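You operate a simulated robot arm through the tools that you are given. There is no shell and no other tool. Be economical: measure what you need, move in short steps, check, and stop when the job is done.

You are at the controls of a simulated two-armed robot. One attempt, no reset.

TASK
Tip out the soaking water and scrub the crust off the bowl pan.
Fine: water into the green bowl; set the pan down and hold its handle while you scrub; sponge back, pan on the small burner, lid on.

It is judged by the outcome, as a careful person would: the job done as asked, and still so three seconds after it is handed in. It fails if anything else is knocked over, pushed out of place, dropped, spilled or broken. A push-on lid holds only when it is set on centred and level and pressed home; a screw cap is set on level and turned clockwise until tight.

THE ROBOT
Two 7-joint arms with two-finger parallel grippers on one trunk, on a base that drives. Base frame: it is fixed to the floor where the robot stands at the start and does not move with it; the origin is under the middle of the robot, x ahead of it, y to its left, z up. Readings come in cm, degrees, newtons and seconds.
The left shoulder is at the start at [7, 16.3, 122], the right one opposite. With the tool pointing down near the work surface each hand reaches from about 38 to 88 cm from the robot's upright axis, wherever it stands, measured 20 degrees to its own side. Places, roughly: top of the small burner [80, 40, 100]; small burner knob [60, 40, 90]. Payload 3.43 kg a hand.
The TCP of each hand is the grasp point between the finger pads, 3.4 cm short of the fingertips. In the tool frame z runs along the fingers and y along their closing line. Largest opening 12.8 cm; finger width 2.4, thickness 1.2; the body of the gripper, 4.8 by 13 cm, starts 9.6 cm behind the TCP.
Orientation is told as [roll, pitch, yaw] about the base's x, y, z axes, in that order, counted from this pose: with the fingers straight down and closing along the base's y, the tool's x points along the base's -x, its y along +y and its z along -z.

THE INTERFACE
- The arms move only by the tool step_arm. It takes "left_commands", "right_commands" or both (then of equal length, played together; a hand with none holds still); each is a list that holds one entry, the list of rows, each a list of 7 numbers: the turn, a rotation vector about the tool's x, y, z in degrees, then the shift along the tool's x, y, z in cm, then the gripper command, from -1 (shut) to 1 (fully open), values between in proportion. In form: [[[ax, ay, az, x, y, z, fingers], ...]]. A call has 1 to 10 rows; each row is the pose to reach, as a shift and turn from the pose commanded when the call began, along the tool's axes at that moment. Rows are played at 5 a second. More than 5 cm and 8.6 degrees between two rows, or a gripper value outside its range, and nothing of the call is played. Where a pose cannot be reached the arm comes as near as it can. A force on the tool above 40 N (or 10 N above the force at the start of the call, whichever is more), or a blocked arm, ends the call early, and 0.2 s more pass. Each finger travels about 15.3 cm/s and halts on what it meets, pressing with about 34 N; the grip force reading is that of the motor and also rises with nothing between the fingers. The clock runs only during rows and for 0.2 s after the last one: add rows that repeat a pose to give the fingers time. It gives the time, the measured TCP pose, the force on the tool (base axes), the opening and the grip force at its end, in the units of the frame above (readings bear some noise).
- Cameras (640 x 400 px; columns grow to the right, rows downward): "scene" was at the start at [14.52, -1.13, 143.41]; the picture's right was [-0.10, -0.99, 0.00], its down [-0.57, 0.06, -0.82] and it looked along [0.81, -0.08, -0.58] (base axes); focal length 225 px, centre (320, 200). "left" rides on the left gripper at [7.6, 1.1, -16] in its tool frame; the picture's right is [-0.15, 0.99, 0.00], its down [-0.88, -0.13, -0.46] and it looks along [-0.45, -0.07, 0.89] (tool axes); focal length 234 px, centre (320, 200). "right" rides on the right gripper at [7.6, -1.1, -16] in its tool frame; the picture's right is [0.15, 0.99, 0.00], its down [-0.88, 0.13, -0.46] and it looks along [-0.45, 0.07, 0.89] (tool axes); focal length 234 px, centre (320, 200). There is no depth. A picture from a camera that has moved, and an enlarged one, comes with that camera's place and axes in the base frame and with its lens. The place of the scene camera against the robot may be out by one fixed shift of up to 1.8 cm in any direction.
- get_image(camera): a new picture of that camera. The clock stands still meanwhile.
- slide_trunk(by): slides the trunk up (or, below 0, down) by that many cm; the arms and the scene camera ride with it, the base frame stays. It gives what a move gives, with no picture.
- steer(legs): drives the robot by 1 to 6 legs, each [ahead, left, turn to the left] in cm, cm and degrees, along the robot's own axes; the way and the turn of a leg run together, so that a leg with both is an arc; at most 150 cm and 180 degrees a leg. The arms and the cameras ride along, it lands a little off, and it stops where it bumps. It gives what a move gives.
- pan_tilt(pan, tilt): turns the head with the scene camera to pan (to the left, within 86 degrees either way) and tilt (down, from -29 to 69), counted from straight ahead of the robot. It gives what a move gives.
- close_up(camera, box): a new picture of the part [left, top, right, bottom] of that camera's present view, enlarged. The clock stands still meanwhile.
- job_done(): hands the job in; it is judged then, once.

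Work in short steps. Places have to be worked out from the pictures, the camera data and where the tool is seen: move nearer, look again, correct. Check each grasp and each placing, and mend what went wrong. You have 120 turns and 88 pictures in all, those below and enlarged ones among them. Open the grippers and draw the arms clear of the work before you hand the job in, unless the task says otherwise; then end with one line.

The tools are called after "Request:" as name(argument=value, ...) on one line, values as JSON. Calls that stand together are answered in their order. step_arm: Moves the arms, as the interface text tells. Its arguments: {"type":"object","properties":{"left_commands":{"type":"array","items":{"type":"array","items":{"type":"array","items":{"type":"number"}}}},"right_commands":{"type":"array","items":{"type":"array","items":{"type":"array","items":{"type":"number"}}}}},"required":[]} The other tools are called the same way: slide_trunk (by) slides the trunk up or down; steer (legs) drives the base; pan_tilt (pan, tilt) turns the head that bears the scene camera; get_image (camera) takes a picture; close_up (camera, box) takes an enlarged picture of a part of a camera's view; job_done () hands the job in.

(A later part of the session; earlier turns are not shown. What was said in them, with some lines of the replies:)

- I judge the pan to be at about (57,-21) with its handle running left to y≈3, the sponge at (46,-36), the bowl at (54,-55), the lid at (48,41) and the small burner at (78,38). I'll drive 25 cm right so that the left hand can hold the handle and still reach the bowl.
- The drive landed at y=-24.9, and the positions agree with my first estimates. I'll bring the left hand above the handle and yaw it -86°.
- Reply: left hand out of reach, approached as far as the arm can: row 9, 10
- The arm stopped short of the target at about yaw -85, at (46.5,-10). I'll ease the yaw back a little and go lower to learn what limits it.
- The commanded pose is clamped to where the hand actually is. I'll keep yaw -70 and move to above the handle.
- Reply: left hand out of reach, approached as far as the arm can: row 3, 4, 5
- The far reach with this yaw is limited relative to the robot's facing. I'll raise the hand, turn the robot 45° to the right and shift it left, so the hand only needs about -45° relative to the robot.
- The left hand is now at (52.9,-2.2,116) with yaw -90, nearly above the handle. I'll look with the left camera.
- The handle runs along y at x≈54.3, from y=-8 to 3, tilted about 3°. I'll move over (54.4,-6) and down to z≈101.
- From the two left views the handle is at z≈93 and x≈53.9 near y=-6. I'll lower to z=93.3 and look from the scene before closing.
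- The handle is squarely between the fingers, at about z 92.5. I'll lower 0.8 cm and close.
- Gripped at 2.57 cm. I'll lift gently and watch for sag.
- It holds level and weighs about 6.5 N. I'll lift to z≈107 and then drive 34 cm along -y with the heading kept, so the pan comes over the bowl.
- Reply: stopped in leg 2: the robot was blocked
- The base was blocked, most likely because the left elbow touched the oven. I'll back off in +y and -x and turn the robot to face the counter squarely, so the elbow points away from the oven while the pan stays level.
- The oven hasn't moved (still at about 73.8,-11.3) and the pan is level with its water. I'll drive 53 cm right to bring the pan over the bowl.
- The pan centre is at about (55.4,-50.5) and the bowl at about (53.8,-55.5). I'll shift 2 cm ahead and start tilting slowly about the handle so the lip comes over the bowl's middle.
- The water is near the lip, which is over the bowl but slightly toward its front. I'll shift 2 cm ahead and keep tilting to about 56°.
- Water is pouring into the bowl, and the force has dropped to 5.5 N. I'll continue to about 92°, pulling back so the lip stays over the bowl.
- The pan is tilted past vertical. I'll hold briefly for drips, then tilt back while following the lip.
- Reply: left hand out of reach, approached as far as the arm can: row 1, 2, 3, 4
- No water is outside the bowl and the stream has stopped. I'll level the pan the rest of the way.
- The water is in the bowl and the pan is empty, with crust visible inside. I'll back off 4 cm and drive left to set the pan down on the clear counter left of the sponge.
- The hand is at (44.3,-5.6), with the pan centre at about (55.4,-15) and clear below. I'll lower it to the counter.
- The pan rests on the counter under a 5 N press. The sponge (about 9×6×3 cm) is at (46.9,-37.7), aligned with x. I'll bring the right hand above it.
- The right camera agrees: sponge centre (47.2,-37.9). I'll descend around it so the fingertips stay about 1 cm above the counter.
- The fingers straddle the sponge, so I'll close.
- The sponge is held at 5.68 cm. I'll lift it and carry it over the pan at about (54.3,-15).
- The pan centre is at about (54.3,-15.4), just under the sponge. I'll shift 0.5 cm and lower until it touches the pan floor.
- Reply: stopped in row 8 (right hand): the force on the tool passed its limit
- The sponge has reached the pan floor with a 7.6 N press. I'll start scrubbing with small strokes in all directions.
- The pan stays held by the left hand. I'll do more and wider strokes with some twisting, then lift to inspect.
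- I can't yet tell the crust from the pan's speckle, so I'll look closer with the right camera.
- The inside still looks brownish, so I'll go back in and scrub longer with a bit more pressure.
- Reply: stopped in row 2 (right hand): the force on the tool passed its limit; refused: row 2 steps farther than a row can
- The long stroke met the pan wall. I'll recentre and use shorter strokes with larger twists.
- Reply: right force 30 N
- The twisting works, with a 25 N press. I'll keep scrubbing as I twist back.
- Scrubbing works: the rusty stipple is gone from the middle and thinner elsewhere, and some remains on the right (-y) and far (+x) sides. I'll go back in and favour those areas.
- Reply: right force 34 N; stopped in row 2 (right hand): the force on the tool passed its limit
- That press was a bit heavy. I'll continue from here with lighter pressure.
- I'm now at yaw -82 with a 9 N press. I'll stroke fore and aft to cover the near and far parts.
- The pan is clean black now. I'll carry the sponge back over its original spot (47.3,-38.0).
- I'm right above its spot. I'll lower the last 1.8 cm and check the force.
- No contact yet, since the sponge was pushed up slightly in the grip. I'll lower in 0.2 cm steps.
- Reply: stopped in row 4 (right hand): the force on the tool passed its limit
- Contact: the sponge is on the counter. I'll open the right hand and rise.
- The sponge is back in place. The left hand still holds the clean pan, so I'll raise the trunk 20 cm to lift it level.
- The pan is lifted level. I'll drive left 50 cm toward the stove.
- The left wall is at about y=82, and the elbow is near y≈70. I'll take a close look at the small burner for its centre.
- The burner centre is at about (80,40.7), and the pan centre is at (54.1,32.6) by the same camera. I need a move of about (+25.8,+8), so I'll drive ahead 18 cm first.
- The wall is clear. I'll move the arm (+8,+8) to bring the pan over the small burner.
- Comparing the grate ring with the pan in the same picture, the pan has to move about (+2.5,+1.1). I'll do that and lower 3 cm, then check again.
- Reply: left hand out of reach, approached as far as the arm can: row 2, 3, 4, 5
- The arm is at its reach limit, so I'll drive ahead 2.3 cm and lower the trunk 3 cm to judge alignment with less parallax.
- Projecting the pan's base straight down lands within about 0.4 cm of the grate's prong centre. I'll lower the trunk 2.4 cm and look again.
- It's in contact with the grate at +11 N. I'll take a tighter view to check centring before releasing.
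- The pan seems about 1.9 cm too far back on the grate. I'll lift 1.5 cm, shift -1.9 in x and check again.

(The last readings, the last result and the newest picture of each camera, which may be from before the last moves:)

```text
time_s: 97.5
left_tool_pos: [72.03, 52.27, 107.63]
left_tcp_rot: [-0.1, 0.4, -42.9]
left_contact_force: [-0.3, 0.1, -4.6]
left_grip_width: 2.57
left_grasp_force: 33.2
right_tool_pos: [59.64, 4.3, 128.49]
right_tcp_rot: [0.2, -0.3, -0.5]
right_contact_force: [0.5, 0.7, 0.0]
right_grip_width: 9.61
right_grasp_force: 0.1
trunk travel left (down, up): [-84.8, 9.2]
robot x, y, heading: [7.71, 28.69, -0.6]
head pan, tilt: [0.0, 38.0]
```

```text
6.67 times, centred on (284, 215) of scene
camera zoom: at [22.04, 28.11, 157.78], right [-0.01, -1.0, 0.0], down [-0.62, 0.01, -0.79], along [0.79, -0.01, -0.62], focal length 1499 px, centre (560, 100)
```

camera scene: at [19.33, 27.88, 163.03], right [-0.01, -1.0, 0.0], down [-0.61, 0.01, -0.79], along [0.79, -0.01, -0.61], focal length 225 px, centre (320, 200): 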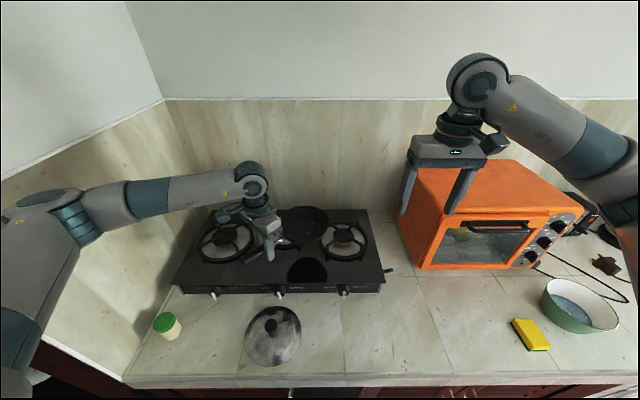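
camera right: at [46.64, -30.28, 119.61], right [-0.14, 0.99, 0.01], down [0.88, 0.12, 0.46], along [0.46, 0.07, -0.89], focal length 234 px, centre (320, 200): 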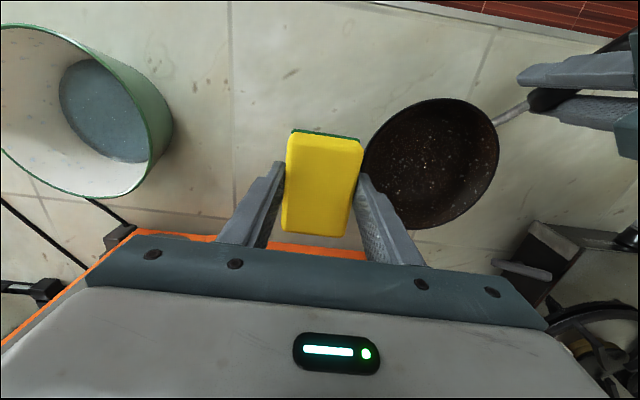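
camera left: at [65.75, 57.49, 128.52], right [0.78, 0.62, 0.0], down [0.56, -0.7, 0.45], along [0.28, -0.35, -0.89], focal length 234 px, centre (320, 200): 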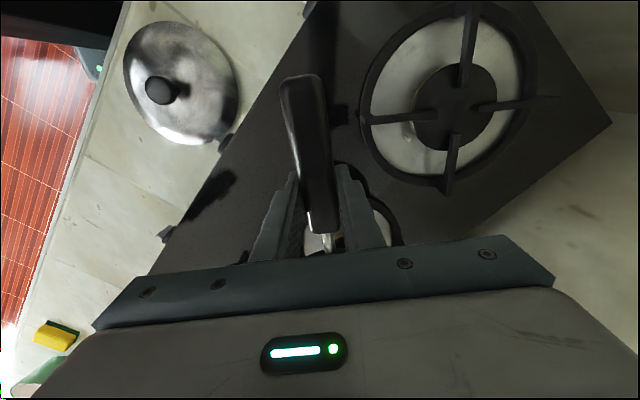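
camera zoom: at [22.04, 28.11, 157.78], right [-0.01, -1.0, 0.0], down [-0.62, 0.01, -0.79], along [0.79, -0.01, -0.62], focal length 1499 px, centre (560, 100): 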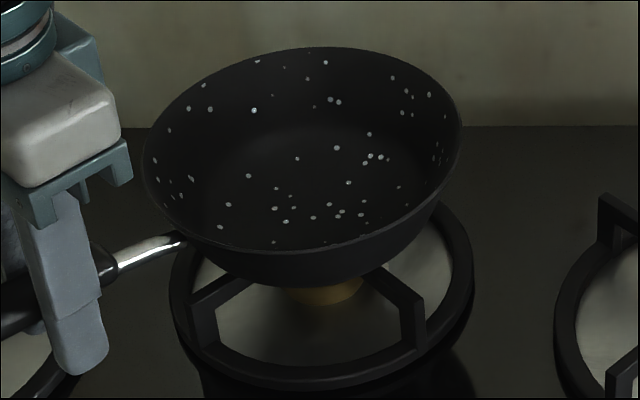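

Front-back now matches, and the pan is about 0.5 cm too far left. I'll shift y by -0.5 and lower onto the grate.

Request:
step_arm(left_commands=[[[0, 0, 0, -0.35, -0.37, 0, -1], [0, 0, 0, -0.35, -0.37, 0.2, -1], [0, 0, 0, -0.35, -0.37, 0.35, -1], [0, 0, 0, -0.35, -0.37, 0.5, -1], [0, 0, 0, -0.35, -0.37, 0.5, -1]]])

Request:
close_up(camera="scene", box=[252, 185, 316, 245])

```text
time_s: 98.7
left_tool_pos: [72.05, 51.78, 107.43]
left_tcp_rot: [0.0, 0.2, -42.8]
left_contact_force: [1.7, -0.1, 8.1]
left_grip_width: 2.58
left_grasp_force: 34.5
right_tool_pos: [59.56, 4.4, 128.53]
right_tcp_rot: [0.3, -0.4, -0.6]
right_contact_force: [-0.4, 0.2, 0.4]
right_grip_width: 9.6
right_grasp_force: 0.1
trunk travel left (down, up): [-84.8, 9.2]
robot x, y, heading: [7.58, 28.16, -0.6]
head pan, tilt: [0.0, 38.0]
```

```text
6.67 times, centred on (284, 215) of scene
camera zoom: at [21.89, 28.07, 157.81], right [-0.01, -1.0, 0.0], down [-0.62, 0.01, -0.79], along [0.79, -0.01, -0.62], focal length 1499 px, centre (560, 100)
```

zoom: 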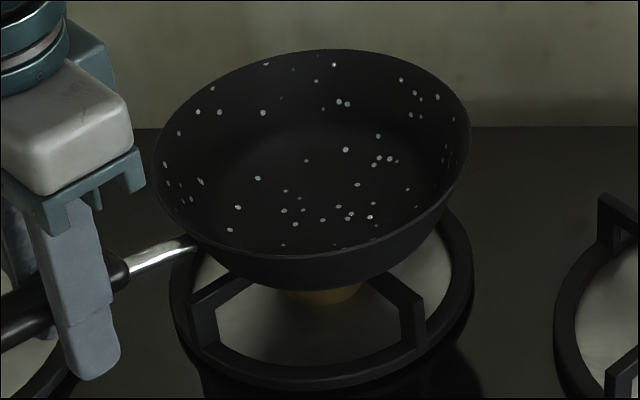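

The pan is centred and resting on the grate. I'll open the left hand and rise straight up.

Request:
step_arm(left_commands=[[[0, 0, 0, 0, 0, -0.1, -0.4], [0, 0, 0, 0, 0, -0.1, -0.1], [0, 0, 0, 0, 0, -0.1, 0], [0, 0, 0, 0, 0, -3, 0], [0, 0, 0, 0, 0, -7, 0.2], [0, 0, 0, 0, 0, -11, 0.2], [0, 0, 0, 0, 0, -11, 0.2]]])

Request:
get_image(camera="scene")

```text
time_s: 100.3
left_tool_pos: [72.26, 51.8, 118.02]
left_tcp_rot: [-0.2, 0.4, -43.1]
left_contact_force: [0.5, 0.3, 0.5]
left_grip_width: 7.69
left_grasp_force: 0.1
right_tool_pos: [59.63, 4.32, 128.49]
right_tcp_rot: [0.2, -0.4, -0.5]
right_contact_force: [0.2, 1.1, -0.5]
right_grip_width: 9.6
right_grasp_force: 0.1
trunk travel left (down, up): [-84.8, 9.2]
robot x, y, heading: [7.53, 28.37, -0.4]
head pan, tilt: [0.0, 38.0]
```

```text
30 pictures are left
camera scene: at [22.01, 28.14, 157.78], right [-0.01, -1.0, 0.0], down [-0.62, 0.01, -0.79], along [0.79, -0.01, -0.62], focal length 225 px, centre (320, 200)
```

scene: 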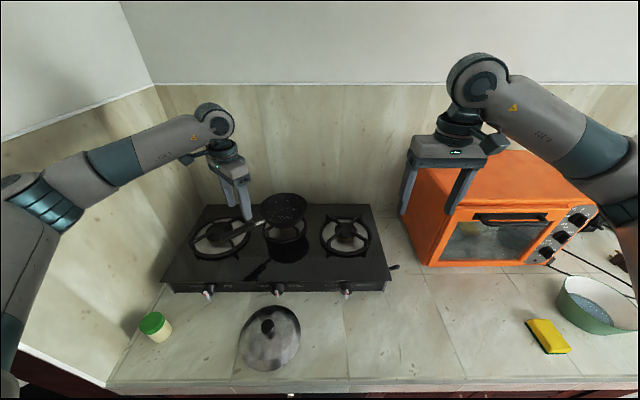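

The pan stands on the burner. Next is the lid: I'll drive back 14 cm, turn the left hand to yaw 0 and move over the lid near (48,41).

Request:
steer(legs=[[-14, 0, 0]])

Request:
step_arm(left_commands=[[[0, 0, -8, 1.6, 0, 0, 0.2], [0, 0, -16, 3, -1, 0, 0.2], [0, 0, -24, 3.5, -3, 0, 0.2], [0, 0, -32, 2, -5, 0, 0.2], [0, 0, -40, 1, -8, 0, 0.2], [0, 0, -43, 0, -11, 0, 0.2], [0, 0, -43, 0, -13, 0, 0.2], [0, 0, -43, 0, -13, 0, 0.2]]])

Request:
get_image(camera="left")

Request:
close_up(camera="scene", box=[210, 150, 370, 290])

```text
time_s: 101.7
left_tool_pos: [58.21, 51.92, 118.05]
left_tcp_rot: [-0.3, 0.5, -42.8]
left_contact_force: [0.3, -0.1, -0.4]
left_grip_width: 7.69
left_grasp_force: 0.1
right_tool_pos: [45.85, 4.47, 128.41]
right_tcp_rot: [0.2, -0.2, -0.4]
right_contact_force: [0.2, 0.1, 0.4]
right_grip_width: 9.58
right_grasp_force: 0.1
trunk travel left (down, up): [-84.8, 9.2]
robot x, y, heading: [-6.88, 28.61, -0.4]
head pan, tilt: [0.0, 38.0]
```

```text
time_s: 103.5
left_tool_pos: [49.22, 42.7, 118.07]
left_tcp_rot: [0.2, 0.4, 0.2]
left_contact_force: [-0.8, 0.5, 0.4]
left_grip_width: 7.7
left_grasp_force: 0.0
right_tool_pos: [45.64, 4.56, 128.62]
right_tcp_rot: [0.1, -0.3, -0.3]
right_contact_force: [-0.2, -0.4, 0.6]
right_grip_width: 9.62
right_grasp_force: 0.0
trunk travel left (down, up): [-84.8, 9.2]
robot x, y, heading: [-6.55, 28.61, -0.2]
head pan, tilt: [0.0, 38.0]
```

```text
29 pictures are left
camera left: at [41.56, 43.7, 134.2], right [0.14, 0.99, 0.0], down [0.88, -0.13, 0.45], along [0.44, -0.06, -0.89], focal length 234 px, centre (320, 200)
```

left: 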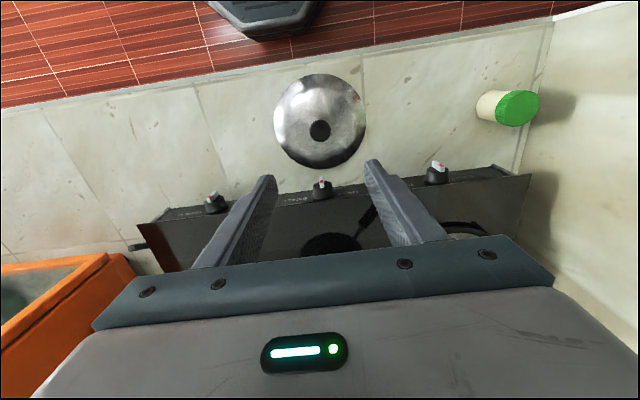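

```text
2.86 times, centred on (290, 220) of scene
camera zoom: at [7.88, 28.29, 157.78], right [-0.01, -1.0, 0.0], down [-0.62, 0.0, -0.79], along [0.79, -0.01, -0.62], focal length 642 px, centre (406, 143)
```

zoom: 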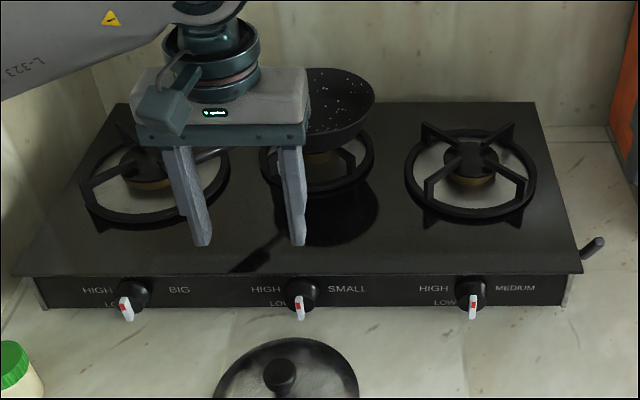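

The lid knob is nearly under the TCP, at about (49,42.8), roughly 3.8 cm wide. I'll lower to z≈100 and look again.

Request:
step_arm(left_commands=[[[0, 0, 0, 0, 0, 4.5, 0.2], [0, 0, 0, 0, 0, 9, 0.2], [0, 0, 0, 0, 0, 13.5, 0.2], [0, 0, 0, 0, 0, 18, 0.2], [0, 0, 0, 0, 0, 18, 0.2]]])

Request:
get_image(camera="left")

Request:
close_up(camera="scene", box=[220, 180, 380, 300])

```text
time_s: 104.7
left_tool_pos: [48.9, 42.44, 100.02]
left_tcp_rot: [0.1, 0.4, 0.1]
left_contact_force: [0.9, 0.2, -0.2]
left_grip_width: 7.68
left_grasp_force: 0.1
right_tool_pos: [45.57, 4.43, 128.61]
right_tcp_rot: [0.2, -0.3, -0.4]
right_contact_force: [0.7, -0.1, 0.8]
right_grip_width: 9.6
right_grasp_force: 0.0
trunk travel left (down, up): [-84.8, 9.2]
robot x, y, heading: [-6.5, 28.6, -0.5]
head pan, tilt: [0.0, 38.0]
```

```text
27 pictures are left
camera left: at [41.37, 43.56, 116.07], right [0.14, 0.99, 0.0], down [0.88, -0.13, 0.45], along [0.44, -0.06, -0.89], focal length 234 px, centre (320, 200)
```

left: 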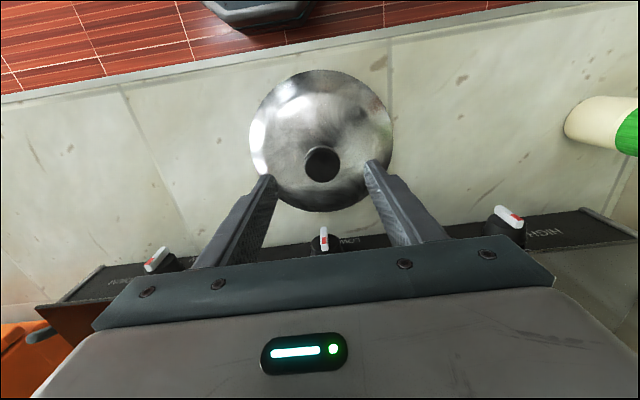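

```text
3.33 times, centred on (300, 240) of scene
camera zoom: at [7.84, 28.23, 157.79], right [-0.01, -1.0, 0.0], down [-0.62, 0.0, -0.79], along [0.79, -0.01, -0.62], focal length 750 px, centre (387, 67)
```

zoom: 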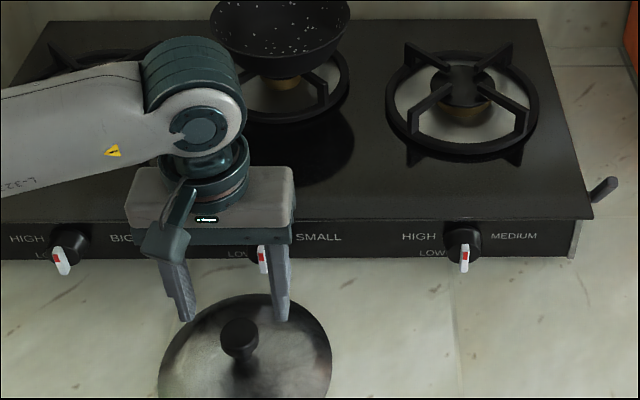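

The knob top triangulates to (49,42.8,≈91.8). I'll descend to TCP z≈92.4 so the fingertips stay above the dome, then close.

Request:
step_arm(left_commands=[[[0, 0, 0, 0, 0.3, 4, 0.1], [0, 0, 0, 0, 0.3, 6.5, 0], [0, 0, 0, 0, 0.3, 7.6, 0], [0, 0, 0, 0, 0.3, 7.6, 0]]])

Request:
close_up(camera="scene", box=[220, 220, 340, 320])

Request:
get_image(camera="left")

```text
time_s: 105.7
left_tool_pos: [49.03, 42.65, 92.63]
left_tcp_rot: [0.1, 0.4, 0.1]
left_contact_force: [1.0, 1.1, 10.7]
left_grip_width: 6.47
left_grasp_force: 1.0
right_tool_pos: [45.56, 4.58, 128.64]
right_tcp_rot: [0.2, -0.4, -0.4]
right_contact_force: [0.3, 0.7, 0.3]
right_grip_width: 9.6
right_grasp_force: 0.1
trunk travel left (down, up): [-84.8, 9.2]
robot x, y, heading: [-6.6, 28.69, -0.4]
head pan, tilt: [0.0, 38.0]
```

```text
4.00 times, centred on (280, 270) of scene
camera zoom: at [7.79, 28.22, 157.81], right [-0.01, -1.0, 0.0], down [-0.62, 0.0, -0.79], along [0.79, -0.01, -0.62], focal length 900 px, centre (480, -80)
```

zoom: 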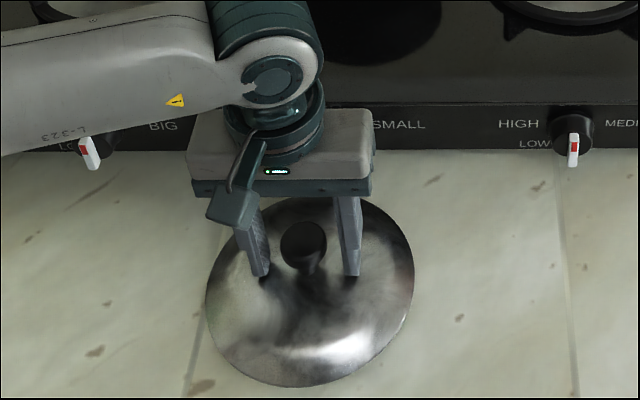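

```text
24 pictures are left
camera left: at [41.4, 43.75, 108.73], right [0.14, 0.99, 0.0], down [0.88, -0.13, 0.45], along [0.45, -0.06, -0.89], focal length 234 px, centre (320, 200)
```

left: 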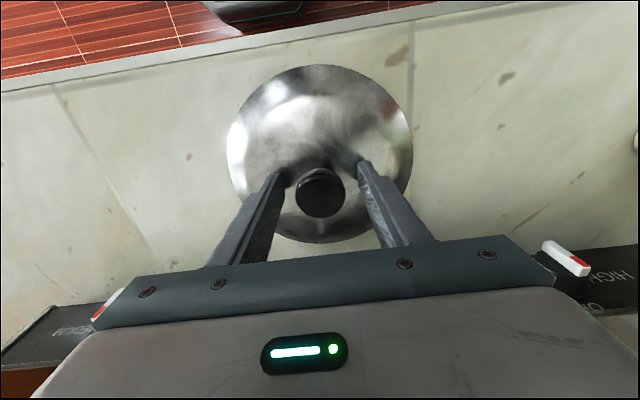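

The fingertips just touch the dome at z≈89.2 and the knob is centred. I'll raise 0.7 cm and close on the knob.

Request:
step_arm(left_commands=[[[0, 0, 0, 0, 0.05, -0.7, 0], [0, 0, 0, 0, 0.05, -0.7, -0.3], [0, 0, 0, 0, 0.05, -0.7, -0.7], [0, 0, 0, 0, 0.05, -0.7, -1], [0, 0, 0, 0, 0.05, -0.7, -1], [0, 0, 0, 0, 0.05, -0.7, -1]]])

Request:
close_up(camera="scene", box=[220, 220, 340, 320])

```text
time_s: 107.1
left_tool_pos: [49.01, 42.73, 93.23]
left_tcp_rot: [0.1, 0.5, 0.1]
left_contact_force: [-0.1, 0.3, -0.2]
left_grip_width: 3.7
left_grasp_force: 34.0
right_tool_pos: [45.54, 4.47, 128.56]
right_tcp_rot: [0.2, -0.3, -0.5]
right_contact_force: [-0.4, 0.6, 0.0]
right_grip_width: 9.6
right_grasp_force: 0.0
trunk travel left (down, up): [-84.8, 9.2]
robot x, y, heading: [-6.83, 28.92, -0.4]
head pan, tilt: [0.0, 38.0]
```

```text
4.00 times, centred on (280, 270) of scene
camera zoom: at [7.91, 28.24, 157.78], right [-0.01, -1.0, 0.0], down [-0.62, 0.0, -0.79], along [0.79, -0.01, -0.62], focal length 900 px, centre (480, -80)
```

zoom: 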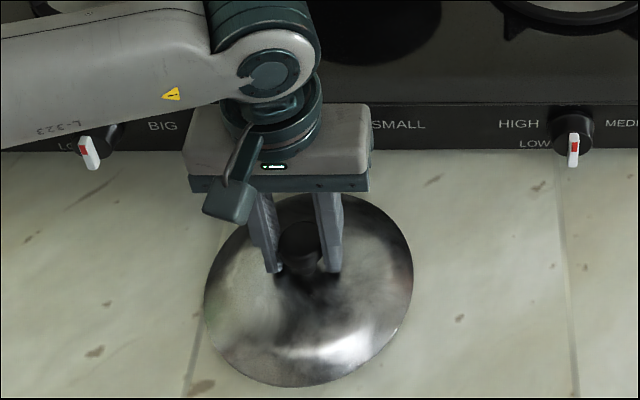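

The knob is gripped at 3.7 cm. I'll lift the lid with the arm, then raise the trunk.

Request:
step_arm(left_commands=[[[0, 0, 0, 0, 0, -2, -1], [0, 0, 0, 0, 0, -5, -1], [0, 0, 0, 0, 0, -8, -1], [0, 0, 0, 0, 0, -11, -1], [0, 0, 0, 0, 0, -14, -1], [0, 0, 0, 0, 0, -18, -1], [0, 0, 0, 0, 0, -18, -1]]])

Request:
slide_trunk(by=9)

Request:
get_image(camera="scene")

```text
time_s: 108.7
left_tool_pos: [49.11, 43.02, 111.27]
left_tcp_rot: [0.1, 0.4, 0.0]
left_contact_force: [-0.7, -0.3, -1.3]
left_grip_width: 3.68
left_grasp_force: 34.1
right_tool_pos: [45.48, 4.51, 128.49]
right_tcp_rot: [0.2, -0.4, -0.4]
right_contact_force: [0.8, 0.1, -0.1]
right_grip_width: 9.59
right_grasp_force: 0.0
trunk travel left (down, up): [-84.8, 9.2]
robot x, y, heading: [-6.93, 28.65, -0.4]
head pan, tilt: [0.0, 38.0]
```

```text
time_s: 109.9
left_tool_pos: [49.05, 42.88, 120.11]
left_tcp_rot: [0.1, 0.3, 0.1]
left_contact_force: [-0.1, -0.7, -1.2]
left_grip_width: 3.7
left_grasp_force: 34.0
right_tool_pos: [45.5, 4.49, 137.53]
right_tcp_rot: [0.1, -0.4, -0.4]
right_contact_force: [-0.2, -0.1, 0.4]
right_grip_width: 9.61
right_grasp_force: 0.0
trunk travel left (down, up): [-93.8, 0.2]
robot x, y, heading: [-6.97, 28.62, -0.7]
head pan, tilt: [0.0, 38.0]
```

```text
22 pictures are left
camera scene: at [7.91, 28.25, 166.77], right [-0.01, -1.0, 0.0], down [-0.62, 0.0, -0.79], along [0.79, -0.01, -0.62], focal length 225 px, centre (320, 200)
```

scene: 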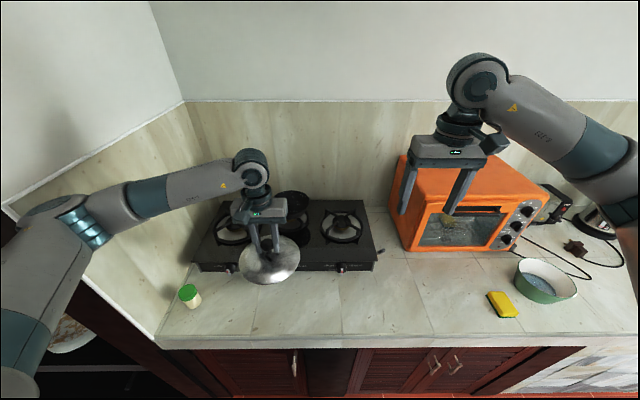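

The lid is held level. I'll drive ahead 18 cm and look at the pan.

Request:
steer(legs=[[18, 0, 0]])

Request:
close_up(camera="scene", box=[210, 160, 370, 280])

Request:
get_image(camera="left")

```text
time_s: 111.4
left_tool_pos: [65.1, 42.89, 120.01]
left_tcp_rot: [0.1, 0.6, 0.3]
left_contact_force: [-0.2, 1.0, -2.2]
left_grip_width: 3.68
left_grasp_force: 33.6
right_tool_pos: [61.89, 4.59, 137.41]
right_tcp_rot: [0.1, -0.1, -0.3]
right_contact_force: [0.9, 0.2, 0.3]
right_grip_width: 9.62
right_grasp_force: 0.0
trunk travel left (down, up): [-93.8, 0.2]
robot x, y, heading: [9.03, 28.55, -0.2]
head pan, tilt: [0.0, 38.0]
stopped in leg 1: the robot was blocked; the commanded pose is now the measured one
```

```text
3.33 times, centred on (290, 220) of scene
camera zoom: at [24.16, 28.18, 166.71], right [0.0, -1.0, 0.0], down [-0.62, 0.0, -0.79], along [0.79, 0.0, -0.62], focal length 750 px, centre (420, 133)
```

zoom: 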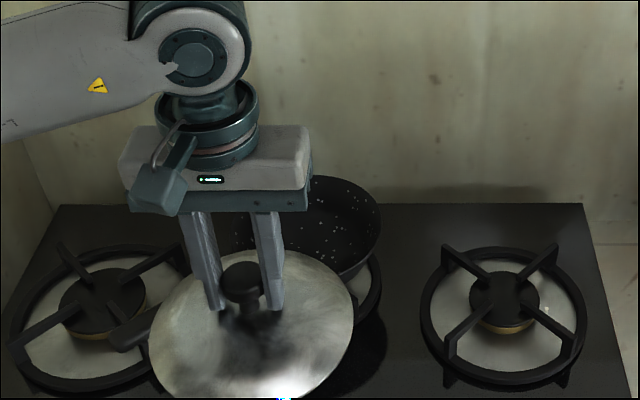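

```text
20 pictures are left
camera left: at [57.59, 44.01, 136.06], right [0.14, 0.99, 0.0], down [0.89, -0.13, 0.45], along [0.44, -0.06, -0.9], focal length 234 px, centre (320, 200)
```

left: 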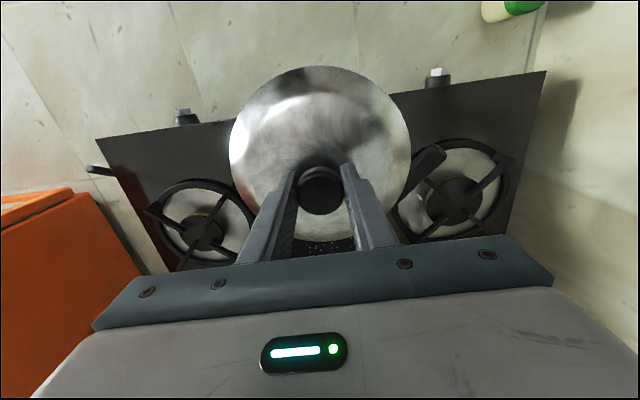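

The base met the cabinet at x=9. The rest has to come from the arm, so I'll extend ahead in steps.

Request:
step_arm(left_commands=[[[0, 0, 0, -3, -0.3, 0, -1], [0, 0, 0, -6, -0.6, 0, -1], [0, 0, 0, -9, -0.9, 0, -1], [0, 0, 0, -12, -1.2, 0, -1], [0, 0, 0, -14.5, -1.4, 0, -1], [0, 0, 0, -14.5, -1.4, 0, -1]]])

Request:
close_up(camera="scene", box=[210, 140, 370, 260])

```text
time_s: 112.8
left_tool_pos: [79.34, 41.59, 120.06]
left_tcp_rot: [0.1, 0.3, 0.4]
left_contact_force: [0.0, 0.3, -1.1]
left_grip_width: 3.7
left_grasp_force: 34.1
right_tool_pos: [61.26, 4.59, 137.56]
right_tcp_rot: [0.1, -0.2, -0.3]
right_contact_force: [0.2, 0.3, 0.4]
right_grip_width: 9.6
right_grasp_force: 0.0
trunk travel left (down, up): [-93.8, 0.2]
robot x, y, heading: [9.06, 28.32, -0.5]
head pan, tilt: [0.0, 38.0]
```

```text
3.33 times, centred on (290, 200) of scene
camera zoom: at [23.54, 28.22, 166.77], right [0.0, -1.0, 0.0], down [-0.62, 0.0, -0.79], along [0.79, 0.0, -0.62], focal length 750 px, centre (420, 200)
```

zoom: 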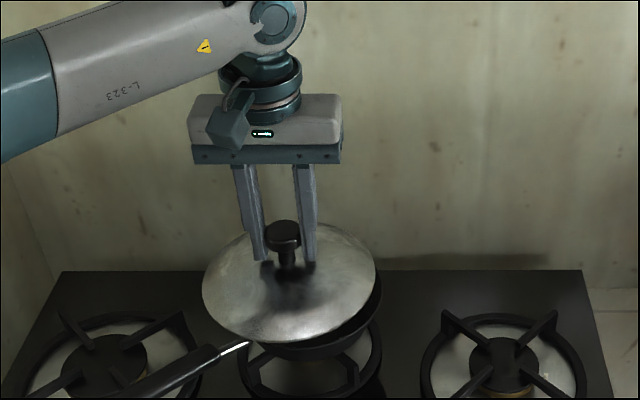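

The arm reaches. By the pictures the lid must go about (+3.7,-0.7) to centre over the pan. I'll do that and lower to just above the rim.

Request:
step_arm(left_commands=[[[0, 0, 0, -2, -0.3, 0, -1], [0, 0, 0, -3.7, -0.7, 0, -1], [0, 0, 0, -3.7, -0.7, 1.5, -1], [0, 0, 0, -3.7, -0.7, 3, -1], [0, 0, 0, -3.7, -0.7, 3, -1]]])

Request:
close_up(camera="scene", box=[250, 165, 330, 240])

```text
time_s: 114.0
left_tool_pos: [82.8, 41.04, 117.12]
left_tcp_rot: [0.2, 0.4, 0.3]
left_contact_force: [0.2, -0.2, -1.1]
left_grip_width: 3.7
left_grasp_force: 34.0
right_tool_pos: [61.37, 4.51, 137.48]
right_tcp_rot: [0.2, -0.4, -0.3]
right_contact_force: [0.0, 0.4, -0.2]
right_grip_width: 9.59
right_grasp_force: 0.0
trunk travel left (down, up): [-93.8, 0.2]
robot x, y, heading: [9.13, 28.46, -0.2]
head pan, tilt: [0.0, 38.0]
```

```text
5.33 times, centred on (290, 202) of scene
camera zoom: at [23.55, 28.1, 166.77], right [0.0, -1.0, 0.0], down [-0.62, 0.0, -0.79], along [0.79, 0.0, -0.62], focal length 1199 px, centre (480, 187)
```

zoom: 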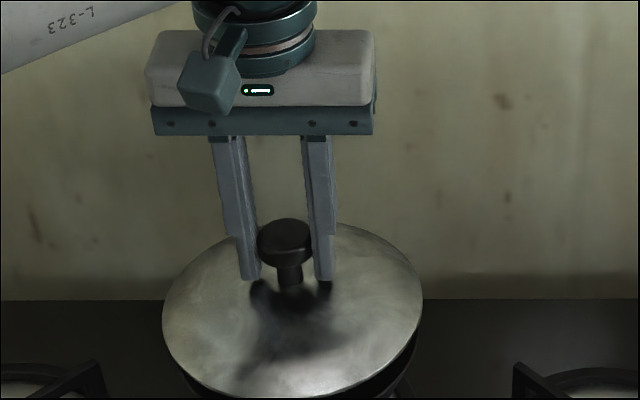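

I need to see the rim below the lid, so I'll take a slightly lower crop.

Request:
close_up(camera="scene", box=[250, 205, 330, 260])

```text
7.27 times, centred on (290, 232) of scene
camera zoom: at [23.55, 28.1, 166.77], right [0.0, -1.0, 0.0], down [-0.62, 0.0, -0.79], along [0.79, 0.0, -0.62], focal length 1635 px, centre (538, -36)
```

zoom: 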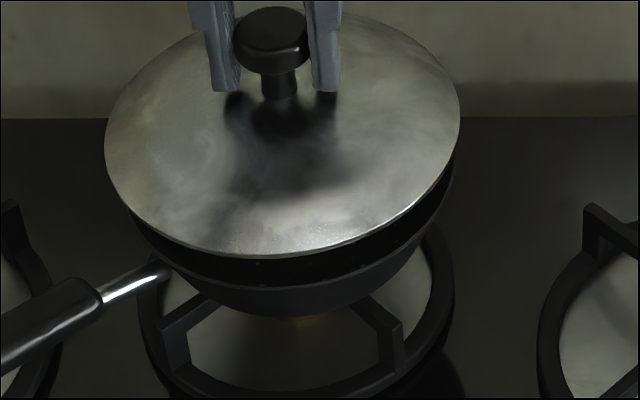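

The lid and pan rim centres agree within about 0.2 cm. I'll lower onto the rim carefully.

Request:
step_arm(left_commands=[[[0, 0, 0, -0.05, -0.15, 1, -1], [0, 0, 0, -0.05, -0.15, 2, -1], [0, 0, 0, -0.05, -0.15, 2.4, -1], [0, 0, 0, -0.05, -0.15, 2.7, -1], [0, 0, 0, -0.05, -0.15, 3, -1], [0, 0, 0, -0.05, -0.15, 3, -1]]])

Request:
close_up(camera="scene", box=[250, 205, 330, 260])

```text
time_s: 115.4
left_tool_pos: [82.74, 40.89, 114.44]
left_tcp_rot: [0.2, 0.1, 0.4]
left_contact_force: [2.1, 4.2, 20.7]
left_grip_width: 3.73
left_grasp_force: 34.1
right_tool_pos: [61.04, 4.64, 137.69]
right_tcp_rot: [0.2, -0.5, -0.2]
right_contact_force: [0.2, 0.4, 0.2]
right_grip_width: 9.59
right_grasp_force: 0.1
trunk travel left (down, up): [-93.8, 0.2]
robot x, y, heading: [8.91, 28.49, -0.4]
head pan, tilt: [0.0, 38.0]
```

```text
7.27 times, centred on (290, 232) of scene
camera zoom: at [23.2, 28.23, 166.83], right [0.0, -1.0, 0.0], down [-0.61, 0.0, -0.79], along [0.79, 0.0, -0.61], focal length 1635 px, centre (538, -36)
```

zoom: 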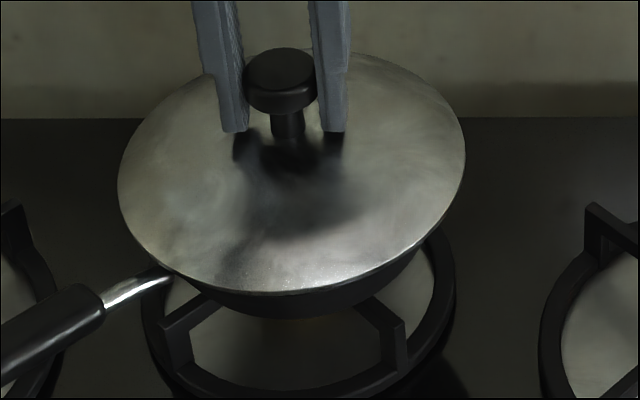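

The lid is seated with 20 N on it and looks centred. I'll press further, to about 35 N, to push it home.

Request:
step_arm(left_commands=[[[0, 0, 0, 0, 0, 0.2, -1], [0, 0, 0, 0, 0, 0.35, -1], [0, 0, 0, 0, 0, 0.5, -1], [0, 0, 0, 0, 0, 0.5, -1]]])

Request:
close_up(camera="scene", box=[250, 205, 330, 260])

```text
time_s: 116.4
left_tool_pos: [82.81, 40.8, 114.14]
left_tcp_rot: [0.1, 0.1, 0.3]
left_contact_force: [9.2, 3.5, 37.7]
left_grip_width: 3.7
left_grasp_force: 34.3
right_tool_pos: [60.91, 4.54, 137.67]
right_tcp_rot: [0.2, -0.6, -0.3]
right_contact_force: [0.1, 0.3, -0.1]
right_grip_width: 9.59
right_grasp_force: 0.1
trunk travel left (down, up): [-93.8, 0.2]
robot x, y, heading: [9.08, 28.46, -0.4]
head pan, tilt: [0.0, 38.0]
```

```text
7.27 times, centred on (290, 232) of scene
camera zoom: at [23.09, 28.18, 166.84], right [0.0, -1.0, 0.0], down [-0.61, 0.0, -0.79], along [0.79, 0.0, -0.61], focal length 1635 px, centre (538, -36)
```

zoom: 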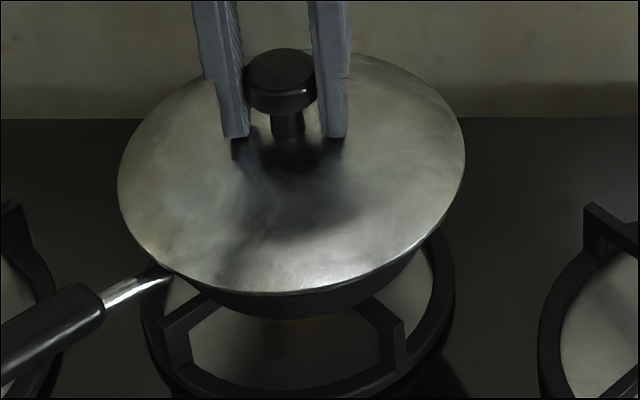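

The lid doesn't move under 38 N, so it is home. I'll ease off, open, and withdraw upward.

Request:
step_arm(left_commands=[[[0, 0, 0, 0, 0, -0.4, -1], [0, 0, 0, 0, 0, -0.5, -0.2], [0, 0, 0, 0, 0, -0.5, 0], [0, 0, 0, 0, 0, -0.5, 0], [0, 0, 0, 0, 0, -3, 0], [0, 0, 0, 0, 0, -6, 0], [0, 0, 0, 0, 0, -9, 0], [0, 0, 0, 0, 0, -9, 0]]])

Request:
close_up(camera="scene", box=[250, 195, 330, 260])

```text
time_s: 118.2
left_tool_pos: [82.97, 40.81, 122.39]
left_tcp_rot: [0.1, 0.4, 0.4]
left_contact_force: [0.4, -0.6, -0.9]
left_grip_width: 6.39
left_grasp_force: 0.1
right_tool_pos: [61.44, 4.59, 137.62]
right_tcp_rot: [0.1, -0.4, -0.3]
right_contact_force: [0.1, 0.2, 0.4]
right_grip_width: 9.6
right_grasp_force: 0.1
trunk travel left (down, up): [-93.8, 0.2]
robot x, y, heading: [9.1, 28.22, -0.5]
head pan, tilt: [0.0, 38.0]
```

```text
6.15 times, centred on (290, 228) of scene
camera zoom: at [23.54, 28.18, 166.77], right [0.0, -1.0, 0.0], down [-0.62, 0.0, -0.79], along [0.79, 0.0, -0.62], focal length 1384 px, centre (505, 31)
```

zoom: 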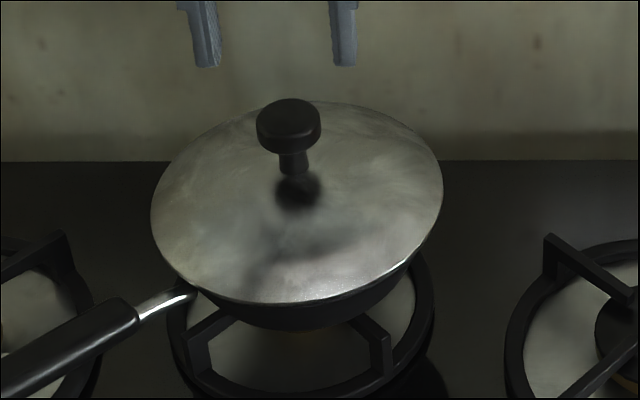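

The lid sits centred and level. I'll back the robot away and take a last overall view.

Request:
steer(legs=[[-22, 0, 0]])

Request:
get_image(camera="scene")

Request:
close_up(camera="scene", box=[220, 170, 380, 290])

```text
time_s: 119.9
left_tool_pos: [61.41, 41.01, 121.97]
left_tcp_rot: [0.1, 0.6, 0.4]
left_contact_force: [0.8, -0.5, -0.6]
left_grip_width: 6.4
left_grasp_force: 0.1
right_tool_pos: [39.89, 4.77, 137.36]
right_tcp_rot: [0.2, -0.1, -0.1]
right_contact_force: [0.3, 0.6, 0.2]
right_grip_width: 9.61
right_grasp_force: 0.0
trunk travel left (down, up): [-93.8, 0.2]
robot x, y, heading: [-12.93, 28.8, -0.3]
head pan, tilt: [0.0, 38.0]
```

```text
13 pictures are left
camera scene: at [2.17, 28.26, 166.73], right [0.0, -1.0, 0.0], down [-0.62, 0.0, -0.79], along [0.79, 0.0, -0.62], focal length 225 px, centre (320, 200)
```

scene: 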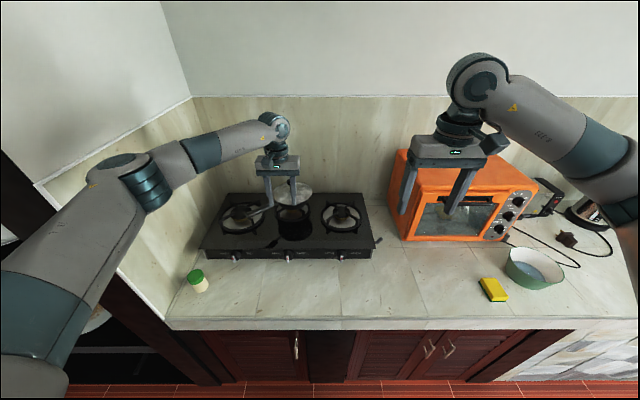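

```text
3.33 times, centred on (300, 230) of scene
camera zoom: at [2.17, 28.26, 166.73], right [0.0, -1.0, 0.0], down [-0.62, 0.0, -0.79], along [0.79, 0.0, -0.62], focal length 750 px, centre (387, 100)
```

zoom: 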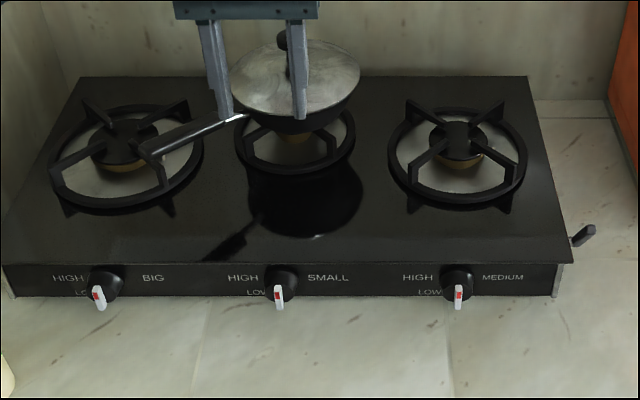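

Everything checks out: the water is in the green bowl, the sponge is back in its place, and the clean pan is on the small burner with its lid level. Both grippers are open and clear, so I'm handing the job in.

Request:
job_done()

```text
The job is handed in.
```

The job is done: the soaking water is in the green bowl, the pan is scrubbed clean and on the small burner with its lid pressed on, and the sponge is back in its place. The base was stopped twice along the way, probably by the left elbow touching the oven and by the base meeting the cabinet. The oven had not moved when I checked, and nothing was knocked over or spilled in the pictures.
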